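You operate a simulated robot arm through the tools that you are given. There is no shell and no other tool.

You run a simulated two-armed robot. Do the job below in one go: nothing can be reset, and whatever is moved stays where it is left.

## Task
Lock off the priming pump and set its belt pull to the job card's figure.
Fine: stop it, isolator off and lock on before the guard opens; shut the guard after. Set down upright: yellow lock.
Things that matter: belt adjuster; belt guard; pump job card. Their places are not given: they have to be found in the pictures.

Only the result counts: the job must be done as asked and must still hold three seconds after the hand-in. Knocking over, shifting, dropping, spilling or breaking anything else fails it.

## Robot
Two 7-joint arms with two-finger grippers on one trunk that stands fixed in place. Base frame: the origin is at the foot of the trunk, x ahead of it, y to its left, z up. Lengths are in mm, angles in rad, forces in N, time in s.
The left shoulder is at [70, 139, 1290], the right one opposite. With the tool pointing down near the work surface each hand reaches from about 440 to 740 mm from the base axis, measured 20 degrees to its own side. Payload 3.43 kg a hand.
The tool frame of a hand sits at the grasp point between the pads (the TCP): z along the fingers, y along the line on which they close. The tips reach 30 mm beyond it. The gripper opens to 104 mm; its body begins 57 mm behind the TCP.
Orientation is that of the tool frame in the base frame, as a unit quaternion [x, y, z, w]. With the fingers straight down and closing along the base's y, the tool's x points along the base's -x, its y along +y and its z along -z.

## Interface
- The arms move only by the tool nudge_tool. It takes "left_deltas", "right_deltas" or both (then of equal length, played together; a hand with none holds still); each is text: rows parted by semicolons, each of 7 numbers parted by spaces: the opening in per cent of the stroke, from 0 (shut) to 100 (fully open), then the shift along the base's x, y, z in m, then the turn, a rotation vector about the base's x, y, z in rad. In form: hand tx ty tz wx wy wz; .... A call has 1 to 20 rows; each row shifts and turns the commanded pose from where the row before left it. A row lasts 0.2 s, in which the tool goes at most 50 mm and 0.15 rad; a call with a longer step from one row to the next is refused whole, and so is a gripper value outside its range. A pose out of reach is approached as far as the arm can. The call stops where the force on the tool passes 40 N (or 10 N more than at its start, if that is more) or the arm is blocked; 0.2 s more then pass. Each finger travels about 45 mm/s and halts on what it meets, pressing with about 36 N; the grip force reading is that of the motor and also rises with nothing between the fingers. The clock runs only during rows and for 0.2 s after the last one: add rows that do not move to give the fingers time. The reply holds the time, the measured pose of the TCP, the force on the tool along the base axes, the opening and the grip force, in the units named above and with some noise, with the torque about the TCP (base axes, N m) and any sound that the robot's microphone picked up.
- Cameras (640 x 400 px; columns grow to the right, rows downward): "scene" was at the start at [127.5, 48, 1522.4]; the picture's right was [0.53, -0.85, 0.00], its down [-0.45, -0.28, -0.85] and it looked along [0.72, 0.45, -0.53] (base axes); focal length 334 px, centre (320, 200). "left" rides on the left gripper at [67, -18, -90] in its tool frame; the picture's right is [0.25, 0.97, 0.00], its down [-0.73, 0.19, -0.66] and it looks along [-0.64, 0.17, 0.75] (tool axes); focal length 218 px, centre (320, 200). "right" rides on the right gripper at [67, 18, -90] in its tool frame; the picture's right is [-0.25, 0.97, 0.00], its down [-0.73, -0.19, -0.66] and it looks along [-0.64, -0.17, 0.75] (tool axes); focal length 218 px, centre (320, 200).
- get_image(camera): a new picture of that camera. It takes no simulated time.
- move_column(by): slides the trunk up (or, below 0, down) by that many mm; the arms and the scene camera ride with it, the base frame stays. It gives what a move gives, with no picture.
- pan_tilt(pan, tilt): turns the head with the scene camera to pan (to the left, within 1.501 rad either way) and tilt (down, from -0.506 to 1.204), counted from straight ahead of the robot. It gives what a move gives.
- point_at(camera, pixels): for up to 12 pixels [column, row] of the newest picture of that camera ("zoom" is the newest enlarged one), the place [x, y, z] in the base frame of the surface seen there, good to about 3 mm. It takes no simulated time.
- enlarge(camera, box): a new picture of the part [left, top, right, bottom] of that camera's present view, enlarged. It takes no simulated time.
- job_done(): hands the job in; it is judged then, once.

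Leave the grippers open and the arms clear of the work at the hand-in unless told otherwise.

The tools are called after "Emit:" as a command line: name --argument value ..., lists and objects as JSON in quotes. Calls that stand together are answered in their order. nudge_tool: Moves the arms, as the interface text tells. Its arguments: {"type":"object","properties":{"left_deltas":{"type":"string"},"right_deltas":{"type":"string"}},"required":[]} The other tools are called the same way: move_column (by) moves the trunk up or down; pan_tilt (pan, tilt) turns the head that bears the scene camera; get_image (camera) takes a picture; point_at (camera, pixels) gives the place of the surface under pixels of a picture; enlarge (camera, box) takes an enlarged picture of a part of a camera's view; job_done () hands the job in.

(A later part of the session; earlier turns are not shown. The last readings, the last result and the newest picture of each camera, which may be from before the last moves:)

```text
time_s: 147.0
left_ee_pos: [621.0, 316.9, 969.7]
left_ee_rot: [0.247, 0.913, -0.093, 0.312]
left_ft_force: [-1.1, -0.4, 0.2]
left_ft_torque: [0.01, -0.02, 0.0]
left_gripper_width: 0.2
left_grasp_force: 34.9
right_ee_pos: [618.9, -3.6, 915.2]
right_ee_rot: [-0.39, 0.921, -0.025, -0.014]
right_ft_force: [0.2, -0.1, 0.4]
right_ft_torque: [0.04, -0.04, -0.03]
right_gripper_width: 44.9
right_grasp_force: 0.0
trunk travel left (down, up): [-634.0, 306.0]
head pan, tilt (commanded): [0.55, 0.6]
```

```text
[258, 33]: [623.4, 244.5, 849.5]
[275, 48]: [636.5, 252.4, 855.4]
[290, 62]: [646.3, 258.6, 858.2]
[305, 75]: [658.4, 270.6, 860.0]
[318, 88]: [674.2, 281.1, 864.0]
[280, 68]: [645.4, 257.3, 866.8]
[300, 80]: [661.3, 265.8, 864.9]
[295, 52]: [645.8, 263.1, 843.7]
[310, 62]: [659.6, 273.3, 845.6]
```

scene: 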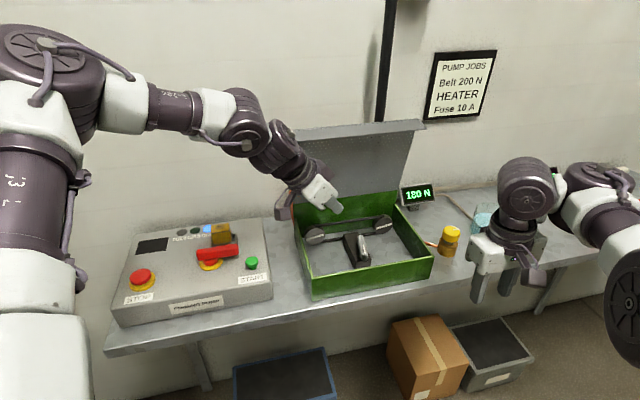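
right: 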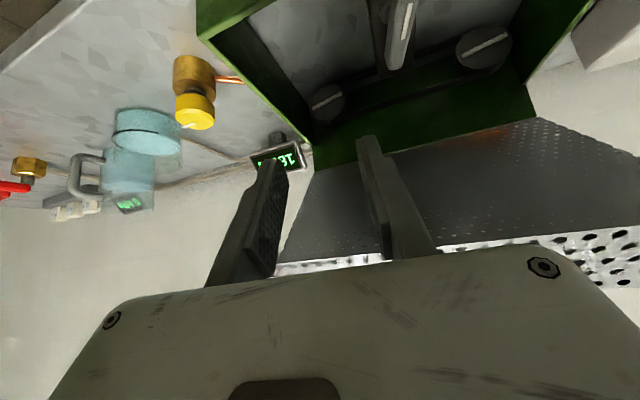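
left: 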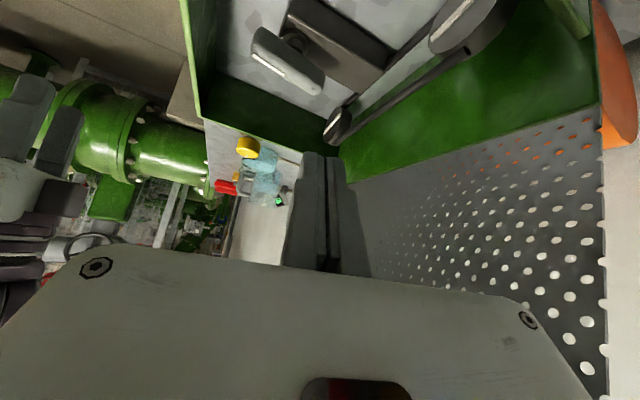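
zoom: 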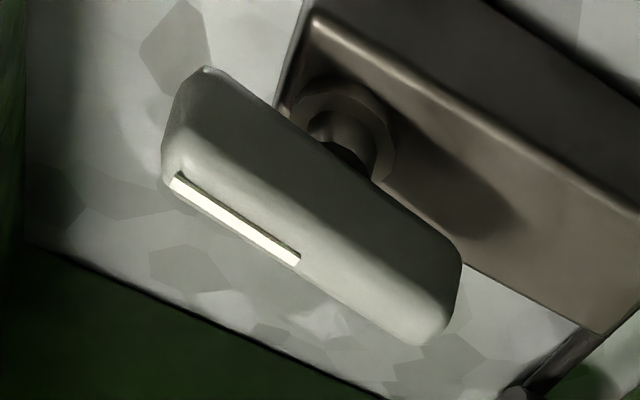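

The bar's left face lies at about 37°, with the far end near (674, 281). I'll descend with the fingertips just to its left, tip near (652, 300, 850).

Emit:
nudge_tool --left_deltas "0 0.0038 -0.0018 -0.024 0 0 0; 0 0.0038 -0.0018 -0.024 0 0 0; 0 0.0038 -0.0018 -0.024 0 0 0; 0 0.0038 -0.0018 -0.022 0 0 0; 0 0 0 0 0 0 0"

Emit:
get_image --camera "left"

Emit:
enlarge --camera "scene" --box '[280, 170, 450, 310]'

```text
time_s: 148.2
left_ee_pos: [636.4, 310.6, 875.9]
left_ee_rot: [0.247, 0.913, -0.092, 0.311]
left_ft_force: [-0.6, -0.1, -0.1]
left_ft_torque: [-0.04, 0.01, -0.01]
left_gripper_width: 0.0
left_grasp_force: 35.5
right_ee_pos: [619.6, -4.0, 916.7]
right_ee_rot: [-0.39, 0.92, -0.025, -0.014]
right_ft_force: [0.3, 0.2, -0.7]
right_ft_torque: [0.01, -0.04, 0.01]
right_gripper_width: 44.3
right_grasp_force: 0.0
trunk travel left (down, up): [-634.0, 306.0]
head pan, tilt (commanded): [0.55, 0.6]
```

```text
taken
```

left: 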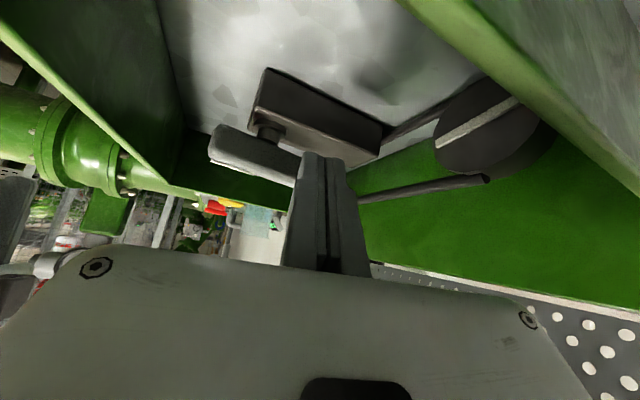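

```text
2.86 times, centred on (365, 240) of scene
```

zoom: 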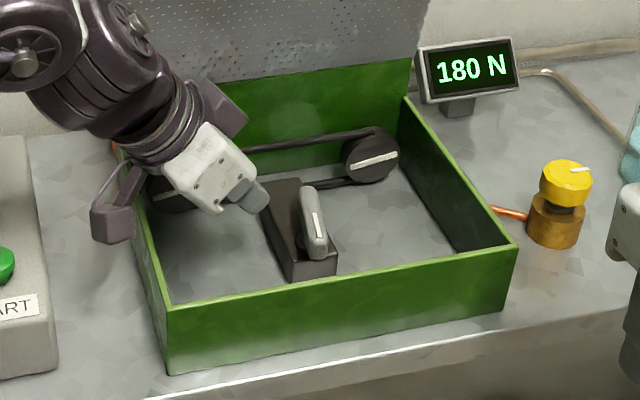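

There's a clear view now: the fingertip is just left of the bar's far end and the display shows 180 N. I'll push toward +x/−y in small steps.

Emit:
nudge_tool --left_deltas "0 0.0021 -0.0021 0 0 0 0; 0 0.0021 -0.0021 0 0 0 0; 0 0.0014 -0.0014 0 0 0 0"

Emit:
enlarge --camera "scene" --box '[280, 170, 450, 310]'

```text
time_s: 149.0
left_ee_pos: [642.6, 306.1, 875.0]
left_ee_rot: [0.247, 0.913, -0.094, 0.311]
left_ft_force: [0.2, 1.5, -0.4]
left_ft_torque: [0.02, 0.02, 0.0]
left_gripper_width: 0.1
left_grasp_force: 34.5
right_ee_pos: [619.3, -4.1, 916.9]
right_ee_rot: [-0.389, 0.921, -0.024, -0.015]
right_ft_force: [-0.2, -0.8, 0.3]
right_ft_torque: [0.04, 0.02, -0.02]
right_gripper_width: 44.7
right_grasp_force: 0.0
trunk travel left (down, up): [-634.0, 306.0]
head pan, tilt (commanded): [0.55, 0.6]
```

```text
2.86 times, centred on (365, 240) of scene
```

zoom: 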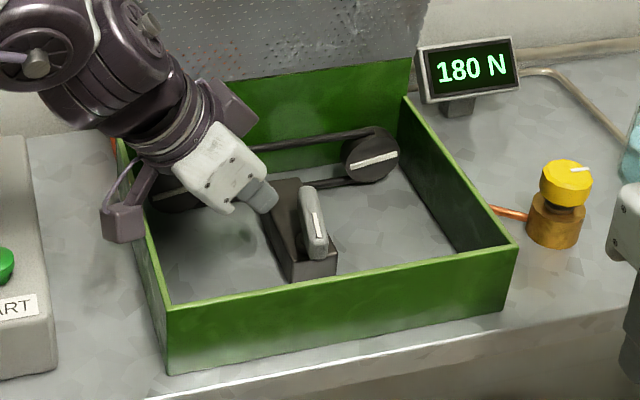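

Not touching yet. I'll continue.

Emit:
nudge_tool --left_deltas "0 0.0014 -0.0014 0 0 0 0; 0 0.0014 -0.0014 0 0 0 0; 0 0.0014 -0.0014 0 0 0 0"

Emit:
enlarge --camera "scene" --box '[280, 170, 450, 310]'

```text
time_s: 149.8
left_ee_pos: [646.6, 302.3, 875.0]
left_ee_rot: [0.247, 0.913, -0.093, 0.31]
left_ft_force: [0.2, 0.0, -0.6]
left_ft_torque: [-0.02, -0.02, 0.01]
left_gripper_width: 0.0
left_grasp_force: 34.4
right_ee_pos: [620.6, -2.7, 915.3]
right_ee_rot: [-0.389, 0.921, -0.026, -0.016]
right_ft_force: [-0.3, -0.4, 0.2]
right_ft_torque: [0.01, 0.03, -0.03]
right_gripper_width: 44.6
right_grasp_force: 0.0
trunk travel left (down, up): [-634.0, 306.0]
head pan, tilt (commanded): [0.55, 0.6]
```

```text
2.86 times, centred on (365, 240) of scene
```

zoom: 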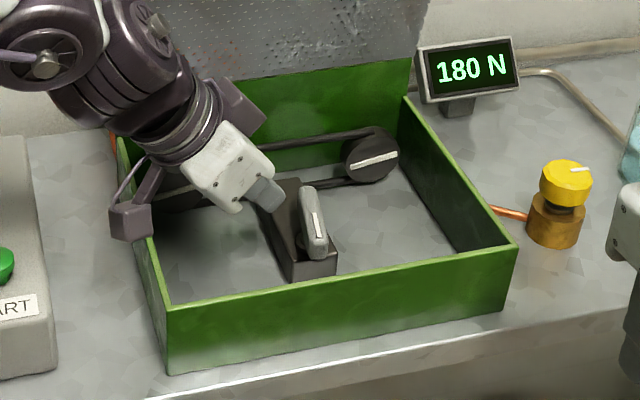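

There's still a small gap. I'll continue in 2 mm steps.

Emit:
nudge_tool --left_deltas "0 0.0014 -0.0014 0 0 0 0; 0 0.0014 -0.0014 0 0 0 0; 0 0.0012 -0.0016 0 0 0 0"

Emit:
enlarge --camera "scene" --box '[280, 170, 450, 310]'

```text
time_s: 150.6
left_ee_pos: [651.4, 297.8, 874.5]
left_ee_rot: [0.247, 0.913, -0.094, 0.312]
left_ft_force: [-0.5, -0.1, -0.3]
left_ft_torque: [0.02, -0.02, 0.0]
left_gripper_width: 0.3
left_grasp_force: 34.7
right_ee_pos: [619.4, -4.3, 916.3]
right_ee_rot: [-0.389, 0.921, -0.025, -0.015]
right_ft_force: [0.1, 0.6, -0.1]
right_ft_torque: [-0.01, 0.0, -0.01]
right_gripper_width: 44.6
right_grasp_force: 0.0
trunk travel left (down, up): [-634.0, 306.0]
head pan, tilt (commanded): [0.55, 0.6]
```

```text
2.86 times, centred on (365, 240) of scene
```

zoom: 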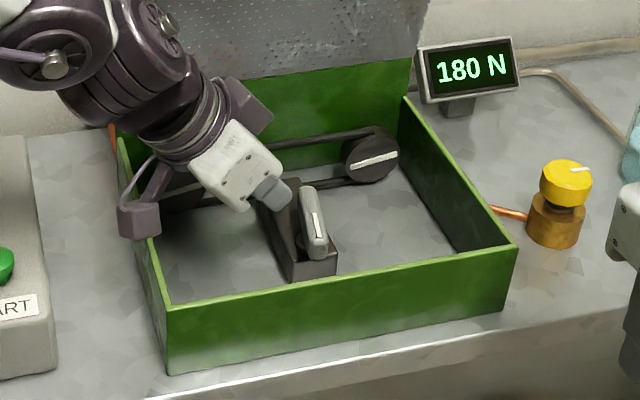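

The tip is close but near the very end of the bar. I'll shift 5 mm toward the pivot and then push perpendicular to the bar.

Emit:
nudge_tool --left_deltas "0 -0.004 -0.003 0 0 0 0; 0 0.0012 -0.0016 0 0 0 0; 0 0.0012 -0.0016 0 0 0 0"

Emit:
enlarge --camera "scene" --box '[280, 170, 450, 310]'

```text
time_s: 151.4
left_ee_pos: [649.5, 291.6, 874.6]
left_ee_rot: [0.247, 0.913, -0.093, 0.311]
left_ft_force: [-3.9, 1.9, 1.2]
left_ft_torque: [0.03, 0.02, -0.05]
left_gripper_width: 0.0
left_grasp_force: 34.6
right_ee_pos: [619.8, -2.7, 916.5]
right_ee_rot: [-0.39, 0.92, -0.026, -0.015]
right_ft_force: [-0.4, 0.2, 0.3]
right_ft_torque: [0.0, -0.03, -0.01]
right_gripper_width: 44.7
right_grasp_force: 0.1
trunk travel left (down, up): [-634.0, 306.0]
head pan, tilt (commanded): [0.55, 0.6]
```

```text
2.86 times, centred on (365, 240) of scene
```

zoom: 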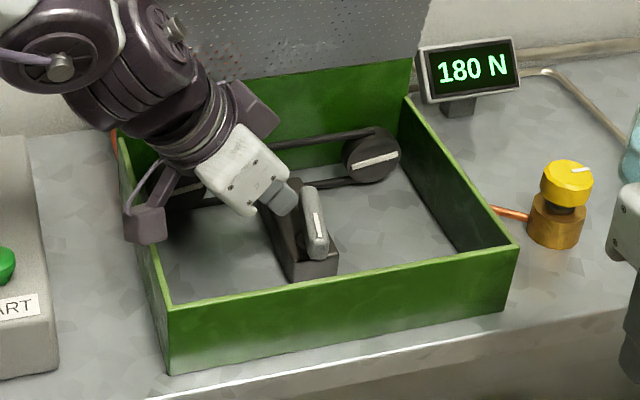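

Contact at about 4.5 N. I'll push two more 2 mm steps and read.

Emit:
nudge_tool --left_deltas "0 0.0011 -0.0017 0 0 0 0; 0 0.0011 -0.0017 0 0 0 0"

Emit:
enlarge --camera "scene" --box '[280, 170, 450, 310]'

```text
time_s: 152.0
left_ee_pos: [652.5, 290.1, 874.0]
left_ee_rot: [0.246, 0.913, -0.093, 0.311]
left_ft_force: [1.1, 9.4, -0.8]
left_ft_torque: [0.09, -0.02, 0.15]
left_gripper_width: 0.0
left_grasp_force: 34.4
right_ee_pos: [620.6, -1.7, 915.1]
right_ee_rot: [-0.389, 0.921, -0.026, -0.015]
right_ft_force: [-0.2, -0.6, -0.5]
right_ft_torque: [0.01, 0.01, -0.01]
right_gripper_width: 44.6
right_grasp_force: 0.1
trunk travel left (down, up): [-634.0, 306.0]
head pan, tilt (commanded): [0.55, 0.6]
```

```text
2.86 times, centred on (365, 240) of scene
```

zoom: 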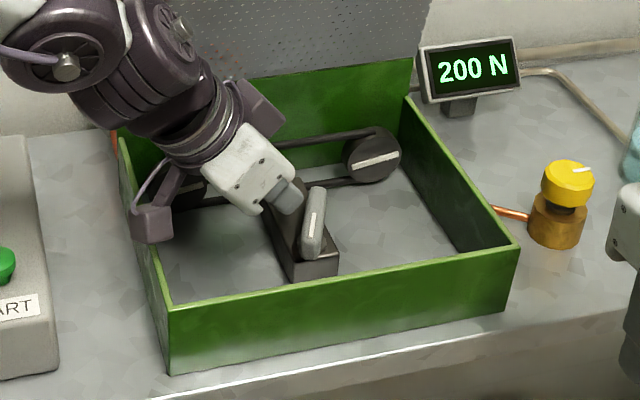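

The readout shows 200 N. I'll stop pushing, back the finger away from the bar, and check the reading holds.

Emit:
nudge_tool --left_deltas "0 -0.002 0.003 0 0 0 0; 0 -0.004 0.005 0 0 0 0; 0 -0.004 0.005 0.005 0 0 0; 0 0 0 0 0 0 0; 0 0 0 0 0 0 0"

Emit:
enlarge --camera "scene" --box '[400, 175, 440, 210]'

Emit:
enlarge --camera "scene" --box '[335, 220, 395, 270]'

Emit:
point_at --camera "zoom" --pixels '[[315, 105], [300, 150], [295, 200], [290, 250], [310, 130], [285, 230], [325, 100], [320, 150], [310, 200], [300, 240]]'

```text
time_s: 153.2
left_ee_pos: [640.6, 298.8, 879.1]
left_ee_rot: [0.247, 0.913, -0.094, 0.311]
left_ft_force: [-0.9, 0.0, -0.6]
left_ft_torque: [0.04, -0.02, 0.03]
left_gripper_width: 0.0
left_grasp_force: 34.3
right_ee_pos: [618.8, -2.5, 915.3]
right_ee_rot: [-0.39, 0.92, -0.025, -0.015]
right_ft_force: [-0.6, -0.2, -0.6]
right_ft_torque: [-0.01, 0.03, 0.0]
right_gripper_width: 44.5
right_grasp_force: 0.0
trunk travel left (down, up): [-634.0, 306.0]
head pan, tilt (commanded): [0.55, 0.6]
```

```text
11.43 times, centred on (420, 192) of scene
```

zoom: 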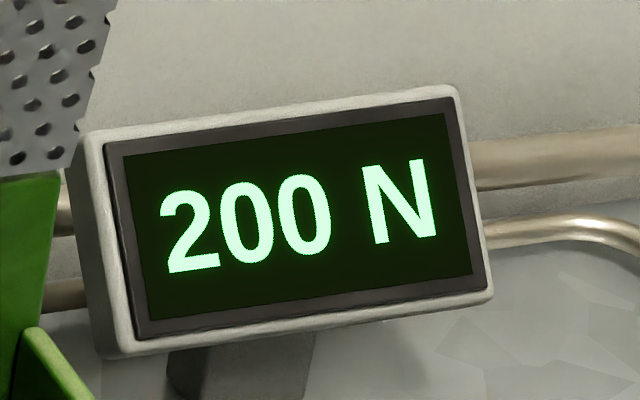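

```text
8.00 times, centred on (365, 245) of scene
```

zoom: 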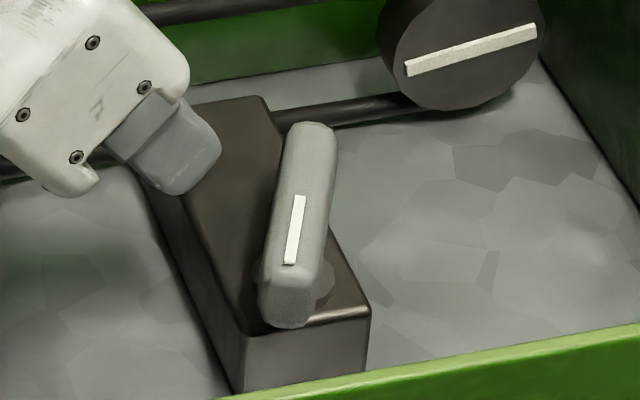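

```text
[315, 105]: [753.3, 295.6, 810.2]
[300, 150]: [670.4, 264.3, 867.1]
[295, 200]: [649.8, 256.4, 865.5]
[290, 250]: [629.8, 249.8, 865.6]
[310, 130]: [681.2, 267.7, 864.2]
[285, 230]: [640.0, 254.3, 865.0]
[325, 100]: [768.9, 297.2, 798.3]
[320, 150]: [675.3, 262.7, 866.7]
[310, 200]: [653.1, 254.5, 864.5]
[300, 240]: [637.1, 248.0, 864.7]
```

The reading holds at 200 N with the finger clear of the bar. Now to shut the guard. I'll lift the left hand out of the box and back over the panel side.

Emit:
nudge_tool --left_deltas "0 -0.003 0.003 0.03 0 0 0; 0 -0.003 0.003 0.03 0 0 0; 0 -0.005 0.005 0.03 0 0 0; 0 -0.03 0.03 0.03 0 0 0; 0 -0.03 0.035 0.02 0 0 0; 0 -0.03 0.035 0.02 0 0 0; 30 -0.02 0.03 0 0 0 0.1; 60 -0.02 0.02 0 0 0 0.11; 70 0 0 0 0 0 0"

Emit:
get_image --camera "scene"

```text
refused: row 4 steps farther than a row can; nothing moved
```

```text
taken
```

scene: 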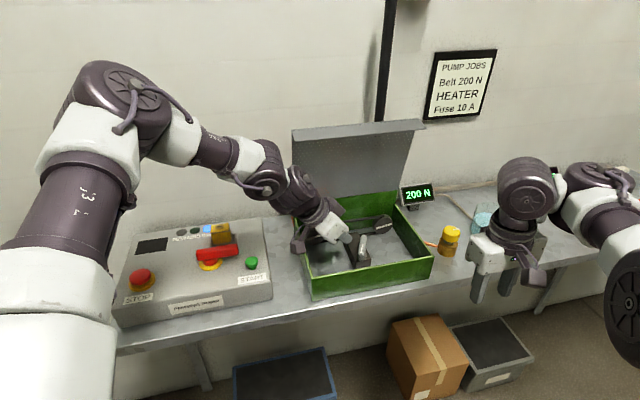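

A row was slightly too long, so nothing moved. I'll repeat with shorter steps.

Emit:
nudge_tool --left_deltas "0 -0.003 0.003 0.03 0 0 0; 0 -0.003 0.003 0.03 0 0 0; 0 -0.005 0.005 0.03 0 0 0; 0 -0.025 0.025 0.025 0 0 0; 0 -0.028 0.032 0.015 0 0 0; 0 -0.028 0.032 0.01 0 0 0; 30 -0.02 0.03 0 0 0 0.1; 60 -0.02 0.02 0 0 0 0.11; 70 0 0 0 0 0 0"

Emit:
get_image --camera "scene"

Emit:
get_image --camera "left"

```text
time_s: 155.2
left_ee_pos: [509.9, 449.1, 1018.9]
left_ee_rot: [0.151, 0.934, -0.06, 0.319]
left_ft_force: [0.6, 0.1, 0.2]
left_ft_torque: [0.0, 0.0, 0.02]
left_gripper_width: 67.3
left_grasp_force: 0.0
right_ee_pos: [620.4, -5.4, 916.1]
right_ee_rot: [-0.39, 0.92, -0.024, -0.015]
right_ft_force: [0.3, 0.3, -0.3]
right_ft_torque: [0.01, 0.0, 0.0]
right_gripper_width: 44.9
right_grasp_force: 0.2
trunk travel left (down, up): [-634.0, 306.0]
head pan, tilt (commanded): [0.55, 0.6]
```

```text
taken
```

scene: 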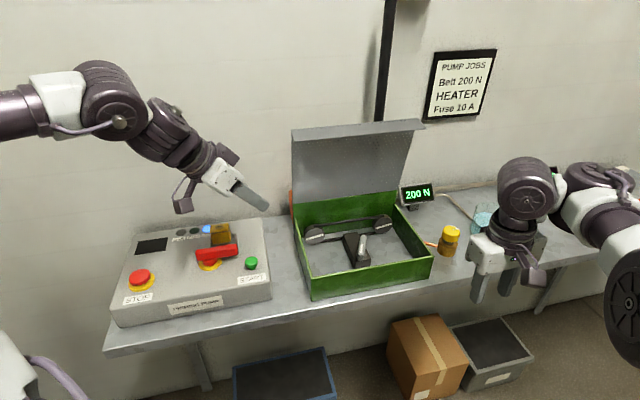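

```text
taken
```

left: 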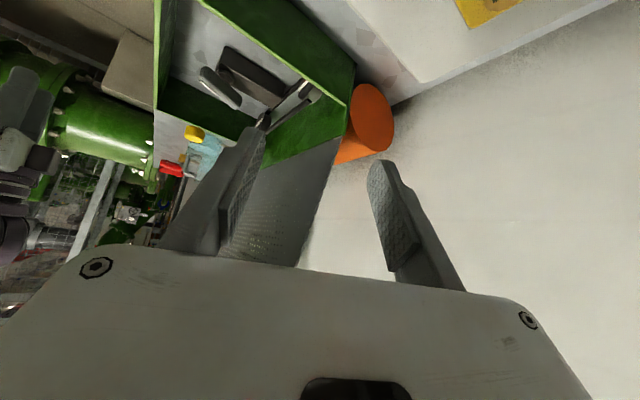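

The left hand is at (510, 449, 1019), heading −20°, and its camera sees the lid's left edge between the fingers. I'll measure that edge.

Emit:
enlarge --camera "left" --box '[220, 130, 380, 270]'

Emit:
point_at --camera "left" --pixels '[[335, 160], [325, 190], [315, 215], [305, 240], [300, 258], [280, 200], [290, 240]]'

Emit:
enlarge --camera "scene" --box '[270, 100, 450, 220]'

Emit:
point_at --camera "zoom" --pixels '[[85, 110], [540, 70], [90, 330], [500, 300], [300, 150], [300, 250], [85, 180]]'

```text
2.86 times, centred on (300, 200) of left
```

zoom: 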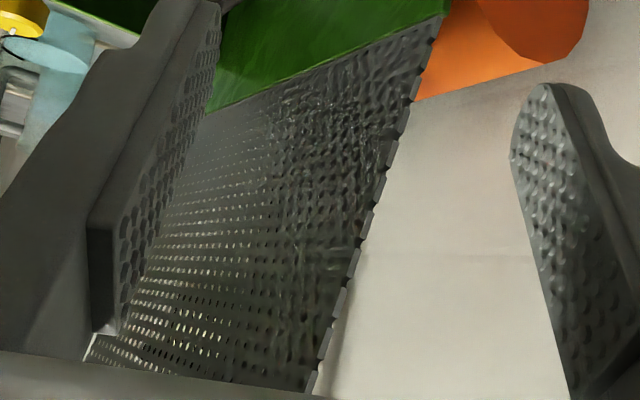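

```text
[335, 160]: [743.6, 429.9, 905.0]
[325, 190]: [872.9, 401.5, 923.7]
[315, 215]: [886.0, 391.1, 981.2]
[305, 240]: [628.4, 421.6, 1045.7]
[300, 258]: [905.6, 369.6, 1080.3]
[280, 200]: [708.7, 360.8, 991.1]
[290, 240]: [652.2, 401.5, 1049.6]
```

```text
3.33 times, centred on (360, 160) of scene
```

zoom: 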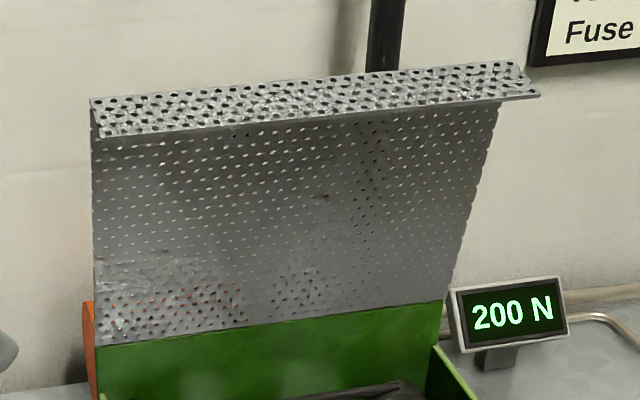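

```text
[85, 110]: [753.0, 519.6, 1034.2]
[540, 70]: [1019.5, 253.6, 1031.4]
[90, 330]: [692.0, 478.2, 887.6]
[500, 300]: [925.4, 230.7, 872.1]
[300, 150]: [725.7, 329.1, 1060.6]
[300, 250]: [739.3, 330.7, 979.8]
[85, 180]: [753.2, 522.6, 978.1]
```

The lid stands at about 81°: v≈750 at z 1020, left edge at u≈148. I'll tilt the left tool nearer to level, then advance so the lid's edge sits between the open fingers, one finger behind the lid.

Emit:
nudge_tool --left_deltas "65 0 0 0 -0.0477 -0.1312 0; 65 0 0 0 -0.0477 -0.1312 0; 65 0 0 0 -0.0477 -0.1312 0; 65 0 0 0 -0.0477 -0.1312 0; 65 0.02 -0.006 0 0 0 0; 65 0.02 -0.006 0 0 0 0; 65 0 0 0 0 0 0"

Emit:
get_image --camera "left"

Emit:
get_image --camera "scene"

```text
time_s: 156.8
left_ee_pos: [548.6, 436.8, 1019.0]
left_ee_rot: [0.13, 0.809, -0.106, 0.563]
left_ft_force: [0.0, -1.0, 0.0]
left_ft_torque: [0.01, 0.0, -0.01]
left_gripper_width: 67.3
left_grasp_force: 0.1
right_ee_pos: [618.9, -3.1, 916.7]
right_ee_rot: [-0.389, 0.921, -0.025, -0.014]
right_ft_force: [-0.3, 0.3, 0.9]
right_ft_torque: [-0.01, -0.02, -0.06]
right_gripper_width: 44.9
right_grasp_force: 0.0
trunk travel left (down, up): [-634.0, 306.0]
head pan, tilt (commanded): [0.55, 0.6]
```

```text
taken
```

left: 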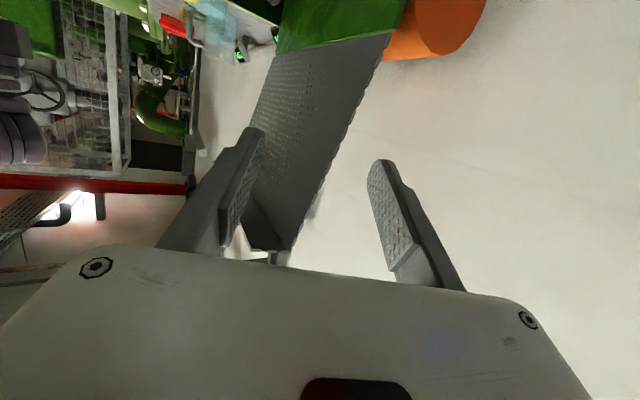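

```text
taken
```

scene: 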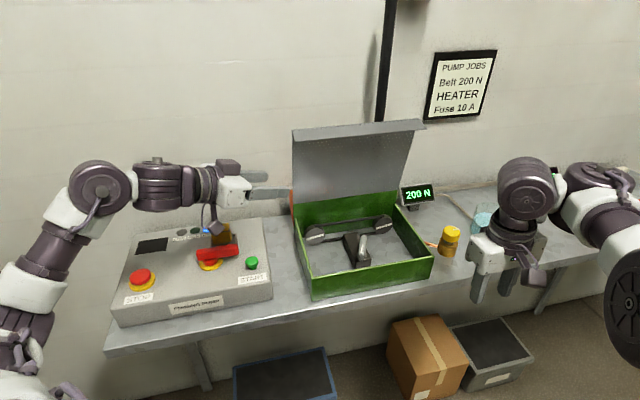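

The lid's edge is lined up between the two open fingers. I'll advance about 100 mm so that one finger is behind it.

Emit:
nudge_tool --left_deltas "65 0.0243 -0.0062 0 0 0 0; 65 0.0243 -0.0062 0 0 0 0; 65 0.0243 -0.0062 0 0 0 0; 65 0.0243 -0.0062 0 0 0 0; 65 0 0 0 0 0 0"

Emit:
get_image --camera "left"

Emit:
enlarge --camera "scene" --box '[200, 90, 450, 260]'

```text
time_s: 158.0
left_ee_pos: [645.9, 414.1, 1021.4]
left_ee_rot: [0.129, 0.809, -0.106, 0.563]
left_ft_force: [-0.1, -1.1, -0.1]
left_ft_torque: [0.02, -0.02, 0.02]
left_gripper_width: 67.5
left_grasp_force: 0.1
right_ee_pos: [620.4, -3.0, 916.8]
right_ee_rot: [-0.389, 0.921, -0.024, -0.014]
right_ft_force: [0.1, 0.0, -0.6]
right_ft_torque: [0.0, 0.0, 0.03]
right_gripper_width: 44.5
right_grasp_force: 0.0
trunk travel left (down, up): [-634.0, 306.0]
head pan, tilt (commanded): [0.55, 0.6]
```

```text
taken
```

left: 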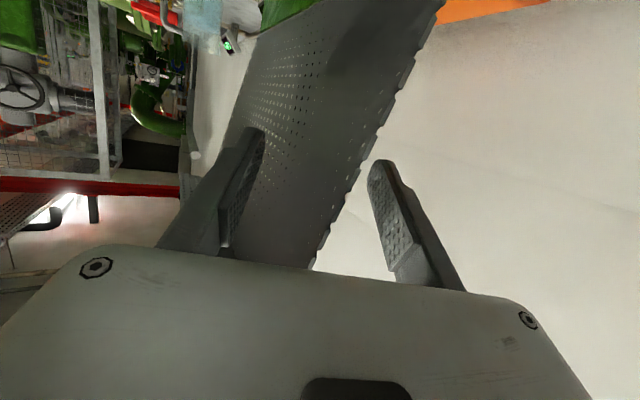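

```text
2.35 times, centred on (325, 175) of scene
```

zoom: 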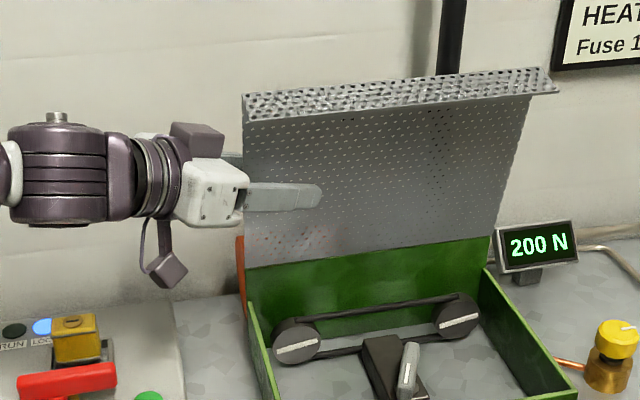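

One finger is now in front of the lid and the other behind its left edge. I'll draw the hand toward the room so the rear finger pulls the lid forward.

Emit:
nudge_tool --left_deltas "65 -0.0071 -0.0071 0.003 0 0 0; 65 -0.0071 -0.0071 0.003 0 0 0; 65 -0.0071 -0.0071 0.002 0 0 0; 65 -0.0071 -0.0071 0 0 0 0; 65 -0.0071 -0.0071 0 0 0 0"

Emit:
get_image --camera "left"

Emit:
enlarge --camera "scene" --box '[200, 90, 450, 260]'

```text
time_s: 159.2
left_ee_pos: [610.7, 377.1, 1027.3]
left_ee_rot: [0.13, 0.809, -0.107, 0.563]
left_ft_force: [-0.6, -0.1, -0.1]
left_ft_torque: [0.02, 0.02, -0.01]
left_gripper_width: 67.8
left_grasp_force: 0.4
right_ee_pos: [619.8, -3.7, 916.1]
right_ee_rot: [-0.389, 0.921, -0.025, -0.014]
right_ft_force: [-0.2, -0.5, 0.2]
right_ft_torque: [-0.01, 0.0, -0.01]
right_gripper_width: 44.8
right_grasp_force: 0.0
trunk travel left (down, up): [-634.0, 306.0]
head pan, tilt (commanded): [0.55, 0.6]
```

```text
taken
```

left: 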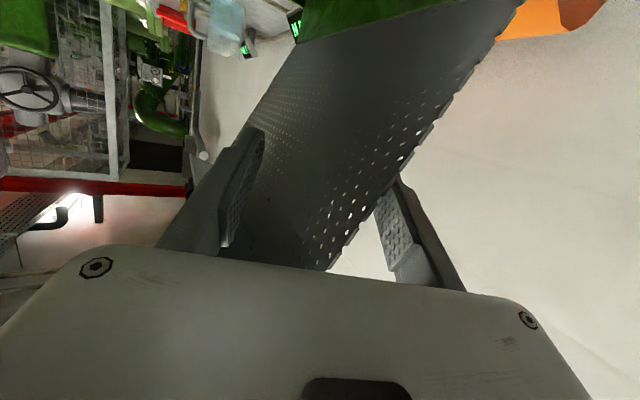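

```text
2.35 times, centred on (325, 175) of scene
```

zoom: 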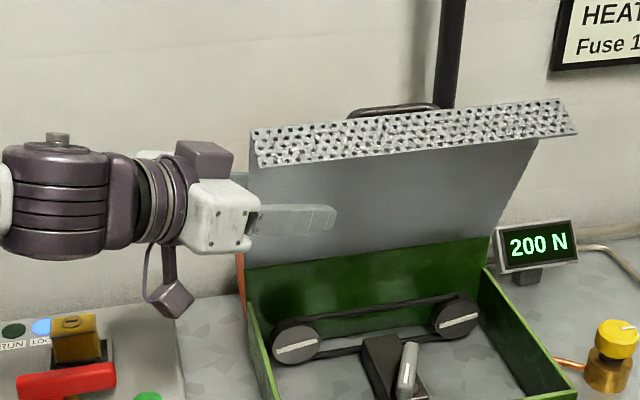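

The lid follows, now at about 70°. I'll continue the pull along the arc to about 50°.

Emit:
nudge_tool --left_deltas "65 -0.0067 -0.0067 -0.002 0 0 0; 65 -0.0067 -0.0067 -0.003 0 0 0; 65 -0.0064 -0.0064 -0.005 0 0 0; 65 -0.0064 -0.0064 -0.005 0 0 0"

Emit:
get_image --camera "left"

Emit:
enlarge --camera "scene" --box '[200, 90, 450, 260]'

```text
time_s: 160.2
left_ee_pos: [587.7, 355.0, 1014.4]
left_ee_rot: [0.129, 0.808, -0.105, 0.566]
left_ft_force: [15.2, 10.6, 3.1]
left_ft_torque: [1.36, -1.8, -0.73]
left_gripper_width: 68.6
left_grasp_force: 19.9
right_ee_pos: [621.0, -3.2, 915.1]
right_ee_rot: [-0.389, 0.921, -0.025, -0.016]
right_ft_force: [0.2, -0.9, -0.6]
right_ft_torque: [0.01, 0.0, 0.0]
right_gripper_width: 44.8
right_grasp_force: 0.0
trunk travel left (down, up): [-634.0, 306.0]
head pan, tilt (commanded): [0.55, 0.6]
```

```text
taken
```

left: 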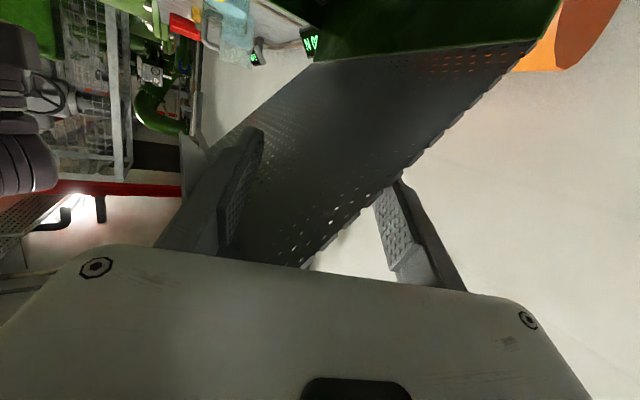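

```text
2.35 times, centred on (325, 175) of scene
```

zoom: 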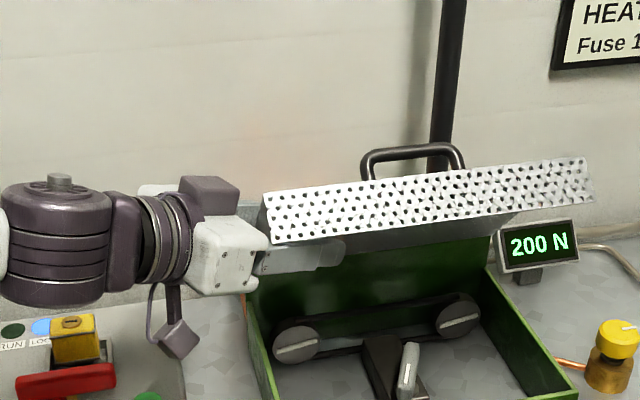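

The lid is at about 55° with roughly 18 N resistance. I'll continue two more steps along the arc.

Emit:
nudge_tool --left_deltas "65 -0.0056 -0.0056 -0.0055 0 0 0; 65 -0.0054 -0.0054 -0.006 0 0 0; 65 -0.005 -0.005 -0.006 0 0 0"

Emit:
get_image --camera "left"

Emit:
enlarge --camera "scene" --box '[200, 90, 450, 260]'

```text
time_s: 160.7
left_ee_pos: [585.2, 355.3, 1011.2]
left_ee_rot: [0.125, 0.807, -0.096, 0.569]
left_ft_force: [21.0, 20.3, -4.5]
left_ft_torque: [1.95, -1.84, -0.36]
left_gripper_width: 66.9
left_grasp_force: 29.5
right_ee_pos: [624.8, -2.2, 915.5]
right_ee_rot: [-0.389, 0.921, -0.026, -0.016]
right_ft_force: [-0.1, -0.5, 0.3]
right_ft_torque: [0.03, -0.05, 0.0]
right_gripper_width: 44.7
right_grasp_force: 0.1
trunk travel left (down, up): [-634.0, 306.0]
head pan, tilt (commanded): [0.55, 0.6]
stopped in row 2 (left hand): the force on the tool passed its limit at 46 N (the readings are from after the stop); the commanded pose is now the measured one
```

```text
taken
```

left: 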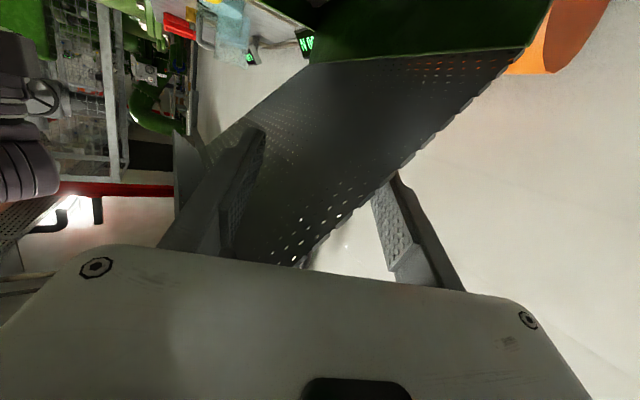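

```text
2.35 times, centred on (325, 175) of scene
```

zoom: 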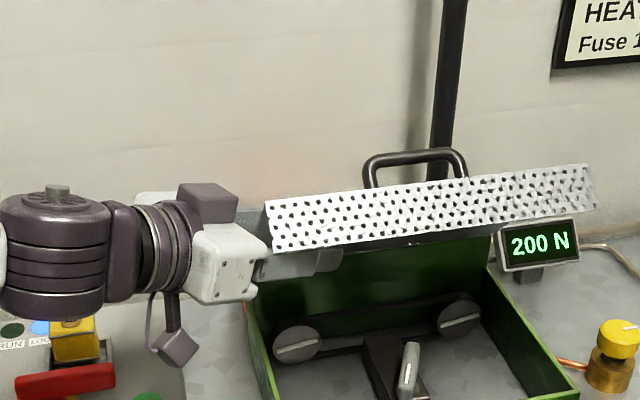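

It stopped at 46 N because the finger was sliding along the lid. I'll steer more downward: smaller pull, more drop.

Emit:
nudge_tool --left_deltas "65 -0.002 -0.002 -0.006 0 0 0; 65 -0.003 -0.003 -0.007 0 0 0"

Emit:
enlarge --camera "scene" --box '[200, 90, 450, 260]'

```text
time_s: 161.2
left_ee_pos: [579.2, 350.2, 1008.7]
left_ee_rot: [0.128, 0.804, -0.094, 0.574]
left_ft_force: [0.1, 1.4, -3.0]
left_ft_torque: [0.09, 0.15, -0.21]
left_gripper_width: 37.8
left_grasp_force: 4.5
right_ee_pos: [619.5, -4.8, 916.2]
right_ee_rot: [-0.388, 0.921, -0.024, -0.014]
right_ft_force: [-0.7, -0.7, 0.7]
right_ft_torque: [0.04, 0.01, 0.0]
right_gripper_width: 44.7
right_grasp_force: 0.1
trunk travel left (down, up): [-634.0, 306.0]
head pan, tilt (commanded): [0.55, 0.6]
stopped in row 2 (left hand): the force on the tool passed its limit at 44 N (the readings are from after the stop); the commanded pose is now the measured one
```

```text
2.35 times, centred on (325, 175) of scene
```

zoom: 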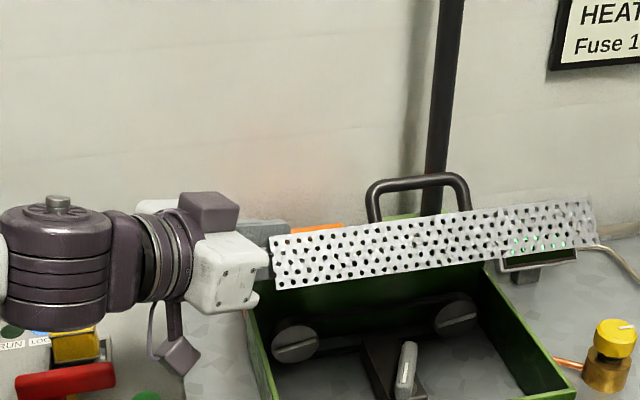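

The lid dropped to about 40° and the forces are near zero now. I'll look again from both cameras.

Emit:
get_image --camera "left"

Emit:
get_image --camera "scene"

```text
taken
```

left: 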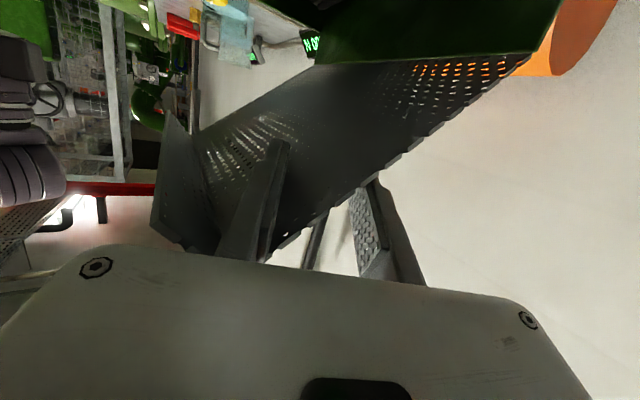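

```text
taken
```

scene: 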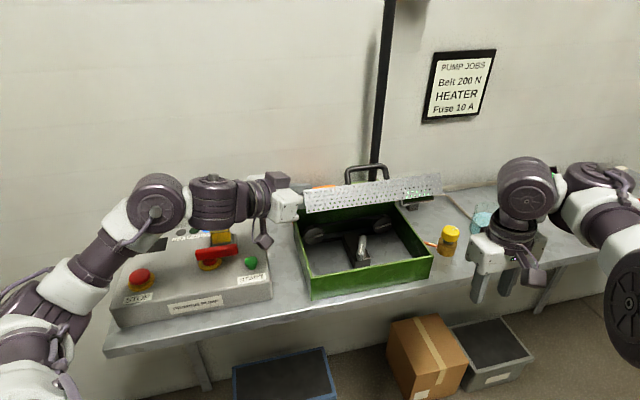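

The lid passes between the two fingers. I'll hold still a moment so the fingers reopen.

Emit:
nudge_tool --left_deltas "65 0 0 0 0 0 0; 65 0 0 0 0 0 0; 65 0 0 0 0 0 0"

Emit:
get_image --camera "left"

Emit:
enlarge --camera "scene" --box '[200, 130, 450, 300]'

```text
time_s: 161.9
left_ee_pos: [578.7, 354.3, 1007.0]
left_ee_rot: [0.126, 0.803, -0.095, 0.575]
left_ft_force: [-5.3, 17.0, -8.0]
left_ft_torque: [-0.21, -0.48, -0.98]
left_gripper_width: 57.9
left_grasp_force: 0.0
right_ee_pos: [620.2, -1.5, 915.5]
right_ee_rot: [-0.389, 0.921, -0.027, -0.015]
right_ft_force: [0.1, 0.8, 0.1]
right_ft_torque: [-0.04, -0.02, -0.01]
right_gripper_width: 44.6
right_grasp_force: 0.0
trunk travel left (down, up): [-634.0, 306.0]
head pan, tilt (commanded): [0.55, 0.6]
```

```text
taken
```

left: 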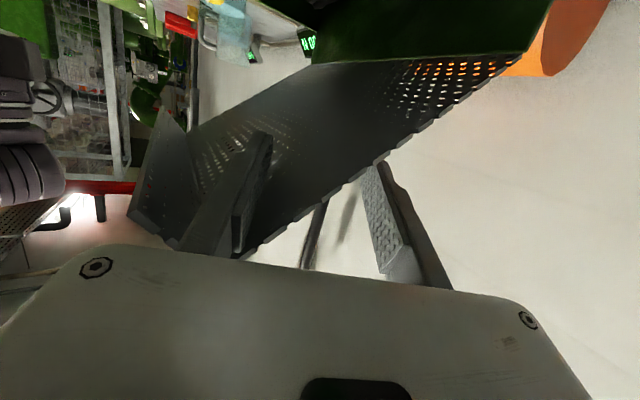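

```text
2.35 times, centred on (325, 215) of scene
```

zoom: 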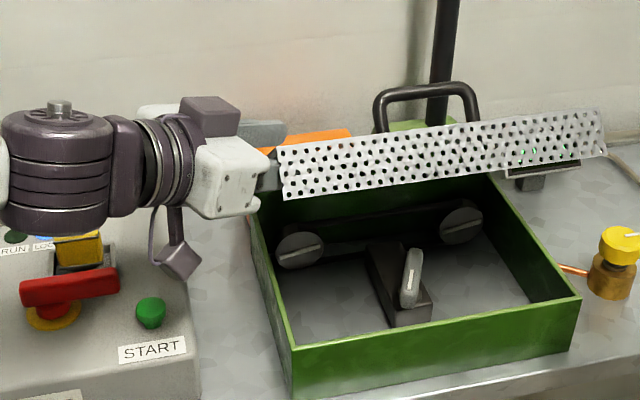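

The fingers straddle the lid at about 40°. I'll keep the present opening and back the hand out along its pointing direction.

Emit:
nudge_tool --left_deltas "52 -0.012 0.004 0 0 0 0; 52 -0.02 0.0073 0 0 0 0; 52 -0.028 0.0102 0.002 0 0 0; 52 -0.028 0.0102 0.005 0 0 0; 52 -0.028 0.0102 0.01 0 0 0; 52 0 0 0 0 0 0"

Emit:
get_image --camera "left"

Emit:
get_image --camera "scene"

```text
time_s: 163.3
left_ee_pos: [462.3, 394.7, 1024.2]
left_ee_rot: [0.127, 0.803, -0.094, 0.574]
left_ft_force: [0.4, 0.2, -0.2]
left_ft_torque: [0.02, 0.01, 0.0]
left_gripper_width: 54.2
left_grasp_force: 0.1
right_ee_pos: [620.6, -3.3, 915.2]
right_ee_rot: [-0.389, 0.921, -0.024, -0.015]
right_ft_force: [0.1, 0.7, 0.0]
right_ft_torque: [0.01, 0.01, -0.02]
right_gripper_width: 44.9
right_grasp_force: 0.0
trunk travel left (down, up): [-634.0, 306.0]
head pan, tilt (commanded): [0.55, 0.6]
```

```text
taken
```

left: 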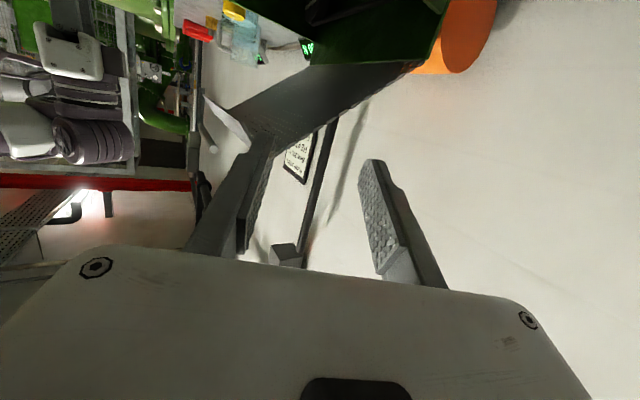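

```text
taken
```

scene: 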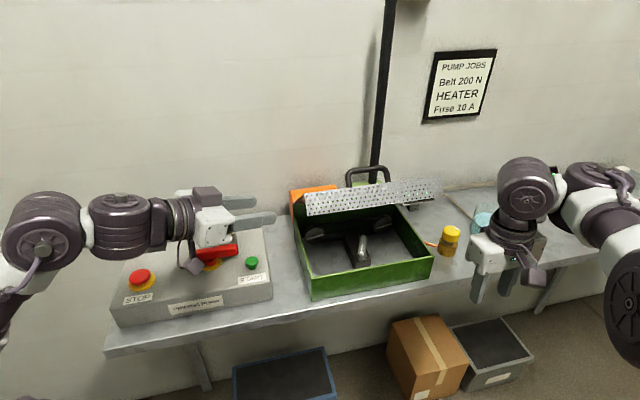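

The hand is clear and the lid rests at about 42°. Next I'll close the left fingers and bring them in over the top of the lid near its left edge, to press it down.

Emit:
nudge_tool --left_deltas "30 0.02 0 0.015 0 0 0; 0 0.03 0.004 0.012 0 0 0; 0 0.03 0.004 0.008 0 0 0; 0 0.031 0 0 0 0 0; 0 0 0 0 0 0 0; 0 0 0 0 0 0 0; 0 0.016 -0.016 0 0 0 0; 0 0.0156 -0.016 0 0 0 0; 0 0 0 0 0 0 0"

Emit:
get_image --camera "left"

Emit:
enlarge --camera "scene" --box '[200, 110, 450, 300]'

```text
time_s: 165.3
left_ee_pos: [604.6, 368.5, 1061.7]
left_ee_rot: [0.127, 0.802, -0.094, 0.576]
left_ft_force: [0.2, 0.9, -0.1]
left_ft_torque: [0.0, -0.02, -0.03]
left_gripper_width: 0.0
left_grasp_force: 35.1
right_ee_pos: [619.9, -3.7, 915.8]
right_ee_rot: [-0.39, 0.921, -0.026, -0.015]
right_ft_force: [-0.8, -0.4, -0.1]
right_ft_torque: [0.0, -0.01, 0.01]
right_gripper_width: 45.0
right_grasp_force: 0.1
trunk travel left (down, up): [-634.0, 306.0]
head pan, tilt (commanded): [0.55, 0.6]
```

```text
taken
```

left: 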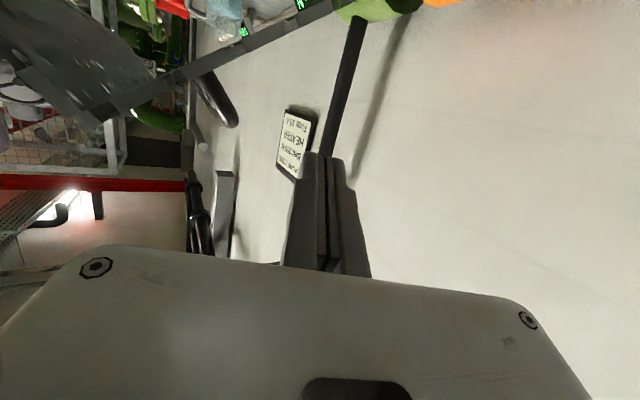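

```text
2.11 times, centred on (325, 205) of scene
```

zoom: 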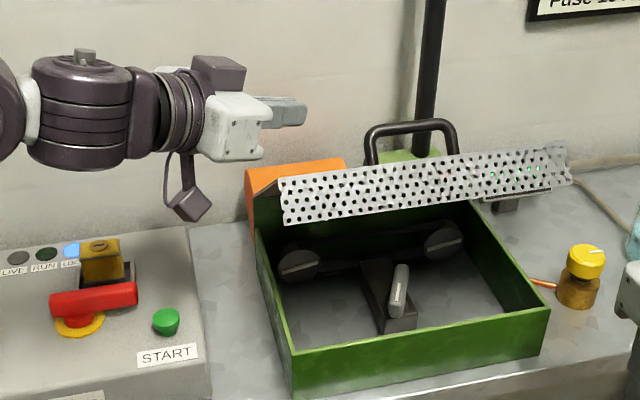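

The closed fingers are above the lid's left part, clear of the handle. I'll press down and slightly toward the room along the closing arc.

Emit:
nudge_tool --left_deltas "0 -0.004 -0.004 -0.011 0 0 0; 0 -0.004 -0.004 -0.011 0 0 0; 0 -0.004 -0.004 -0.011 0 0 0; 0 -0.004 -0.004 -0.01 0 0 0; 0 -0.0045 -0.0045 -0.0073 0 0 0; 0 -0.0045 -0.0045 -0.0073 0 0 0; 0 -0.0045 -0.0045 -0.0073 0 0 0"

Emit:
enlarge --camera "scene" --box '[200, 110, 450, 300]'

Emit:
get_image --camera "left"

```text
time_s: 166.9
left_ee_pos: [575.0, 339.9, 996.9]
left_ee_rot: [0.128, 0.802, -0.094, 0.575]
left_ft_force: [-0.1, 0.4, 0.6]
left_ft_torque: [-0.01, 0.03, -0.01]
left_gripper_width: 0.0
left_grasp_force: 34.2
right_ee_pos: [619.0, -2.8, 916.5]
right_ee_rot: [-0.389, 0.921, -0.026, -0.015]
right_ft_force: [0.2, 0.0, -0.2]
right_ft_torque: [-0.01, -0.01, 0.02]
right_gripper_width: 45.1
right_grasp_force: 0.1
trunk travel left (down, up): [-634.0, 306.0]
head pan, tilt (commanded): [0.55, 0.6]
```

```text
2.11 times, centred on (325, 205) of scene
```

zoom: 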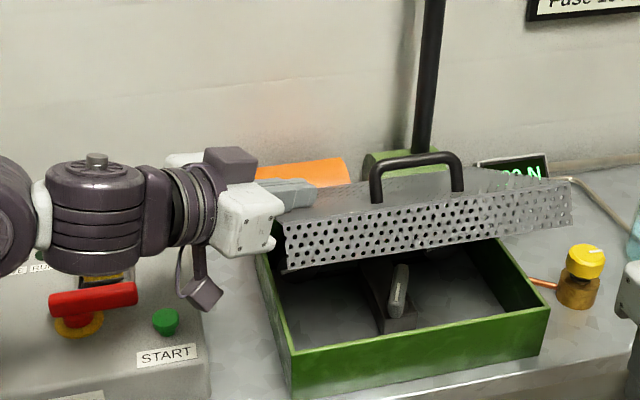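

```text
taken
```

left: 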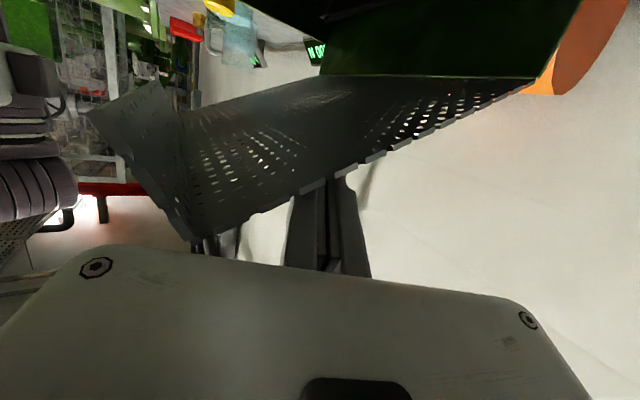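

The lid is down to about 27° with little force. I'll continue pressing.

Emit:
nudge_tool --left_deltas "0 -0.003 -0.003 -0.007 0 0 0; 0 -0.003 -0.003 -0.007 0 0 0; 0 -0.003 -0.003 -0.007 0 0 0; 0 -0.0019 -0.0019 -0.0077 0 0 0; 0 -0.0019 -0.0019 -0.0077 0 0 0"

Emit:
enlarge --camera "scene" --box '[200, 110, 450, 300]'

Emit:
get_image --camera "left"

```text
time_s: 168.2
left_ee_pos: [564.4, 328.3, 960.3]
left_ee_rot: [0.127, 0.803, -0.094, 0.575]
left_ft_force: [-0.1, 0.2, -0.7]
left_ft_torque: [0.02, -0.02, 0.03]
left_gripper_width: 0.3
left_grasp_force: 33.8
right_ee_pos: [619.4, -3.5, 915.8]
right_ee_rot: [-0.389, 0.921, -0.025, -0.015]
right_ft_force: [-0.5, -0.8, 0.2]
right_ft_torque: [-0.02, 0.02, -0.02]
right_gripper_width: 44.8
right_grasp_force: 0.0
trunk travel left (down, up): [-634.0, 306.0]
head pan, tilt (commanded): [0.55, 0.6]
```

```text
2.11 times, centred on (325, 205) of scene
```

zoom: 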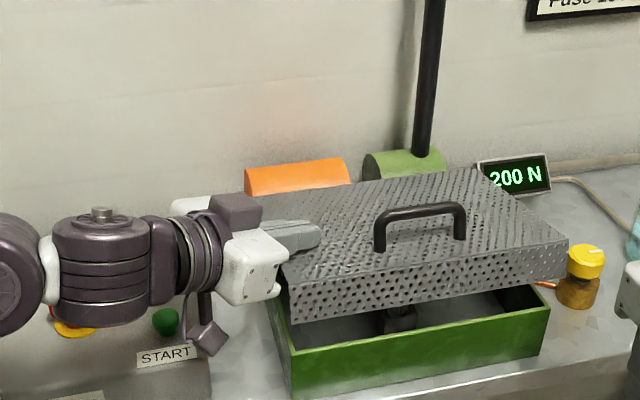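

```text
taken
```

left: 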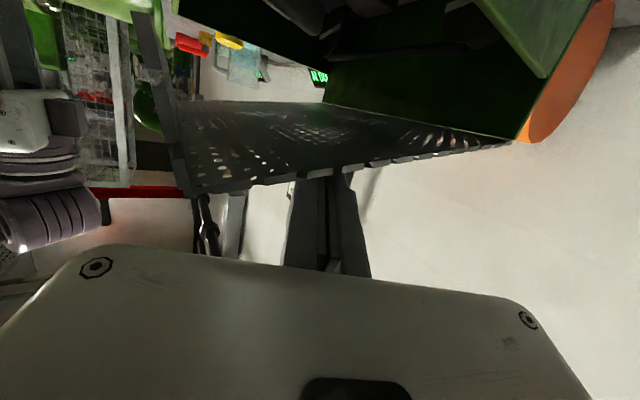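

About 13° remains and the display still reads 200 N. I'll keep pressing down until the lid seats.

Emit:
nudge_tool --left_deltas "0 -0.0015 -0.0015 -0.006 0 0 0; 0 -0.0015 -0.0015 -0.006 0 0 0; 0 -0.001 -0.001 -0.005 0 0 0; 0 -0.001 -0.001 -0.004 0 0 0"

Emit:
enlarge --camera "scene" --box '[200, 110, 450, 300]'

Emit:
get_image --camera "left"

```text
time_s: 169.2
left_ee_pos: [558.4, 321.3, 938.5]
left_ee_rot: [0.127, 0.802, -0.094, 0.576]
left_ft_force: [-0.4, 0.1, 0.9]
left_ft_torque: [0.0, 0.01, 0.01]
left_gripper_width: 0.0
left_grasp_force: 34.6
right_ee_pos: [620.3, -4.0, 916.2]
right_ee_rot: [-0.39, 0.92, -0.025, -0.015]
right_ft_force: [-1.0, -0.5, 0.1]
right_ft_torque: [-0.03, -0.01, 0.0]
right_gripper_width: 44.7
right_grasp_force: 0.1
trunk travel left (down, up): [-634.0, 306.0]
head pan, tilt (commanded): [0.55, 0.6]
```

```text
2.11 times, centred on (325, 205) of scene
```

zoom: 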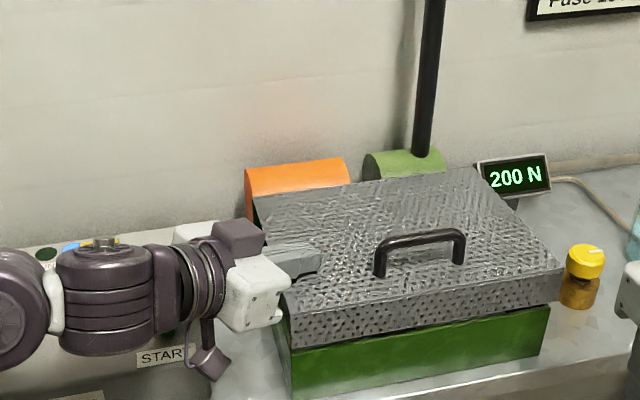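

```text
taken
```

left: 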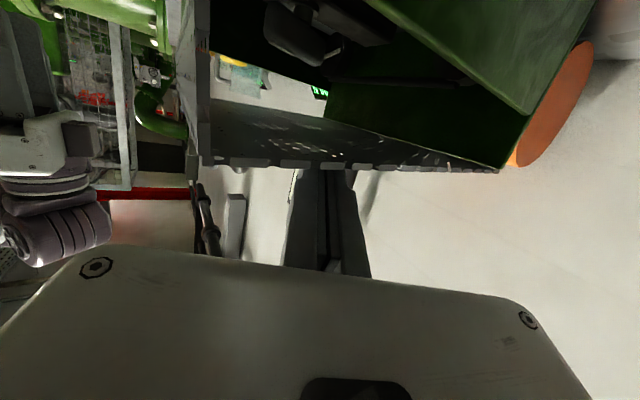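

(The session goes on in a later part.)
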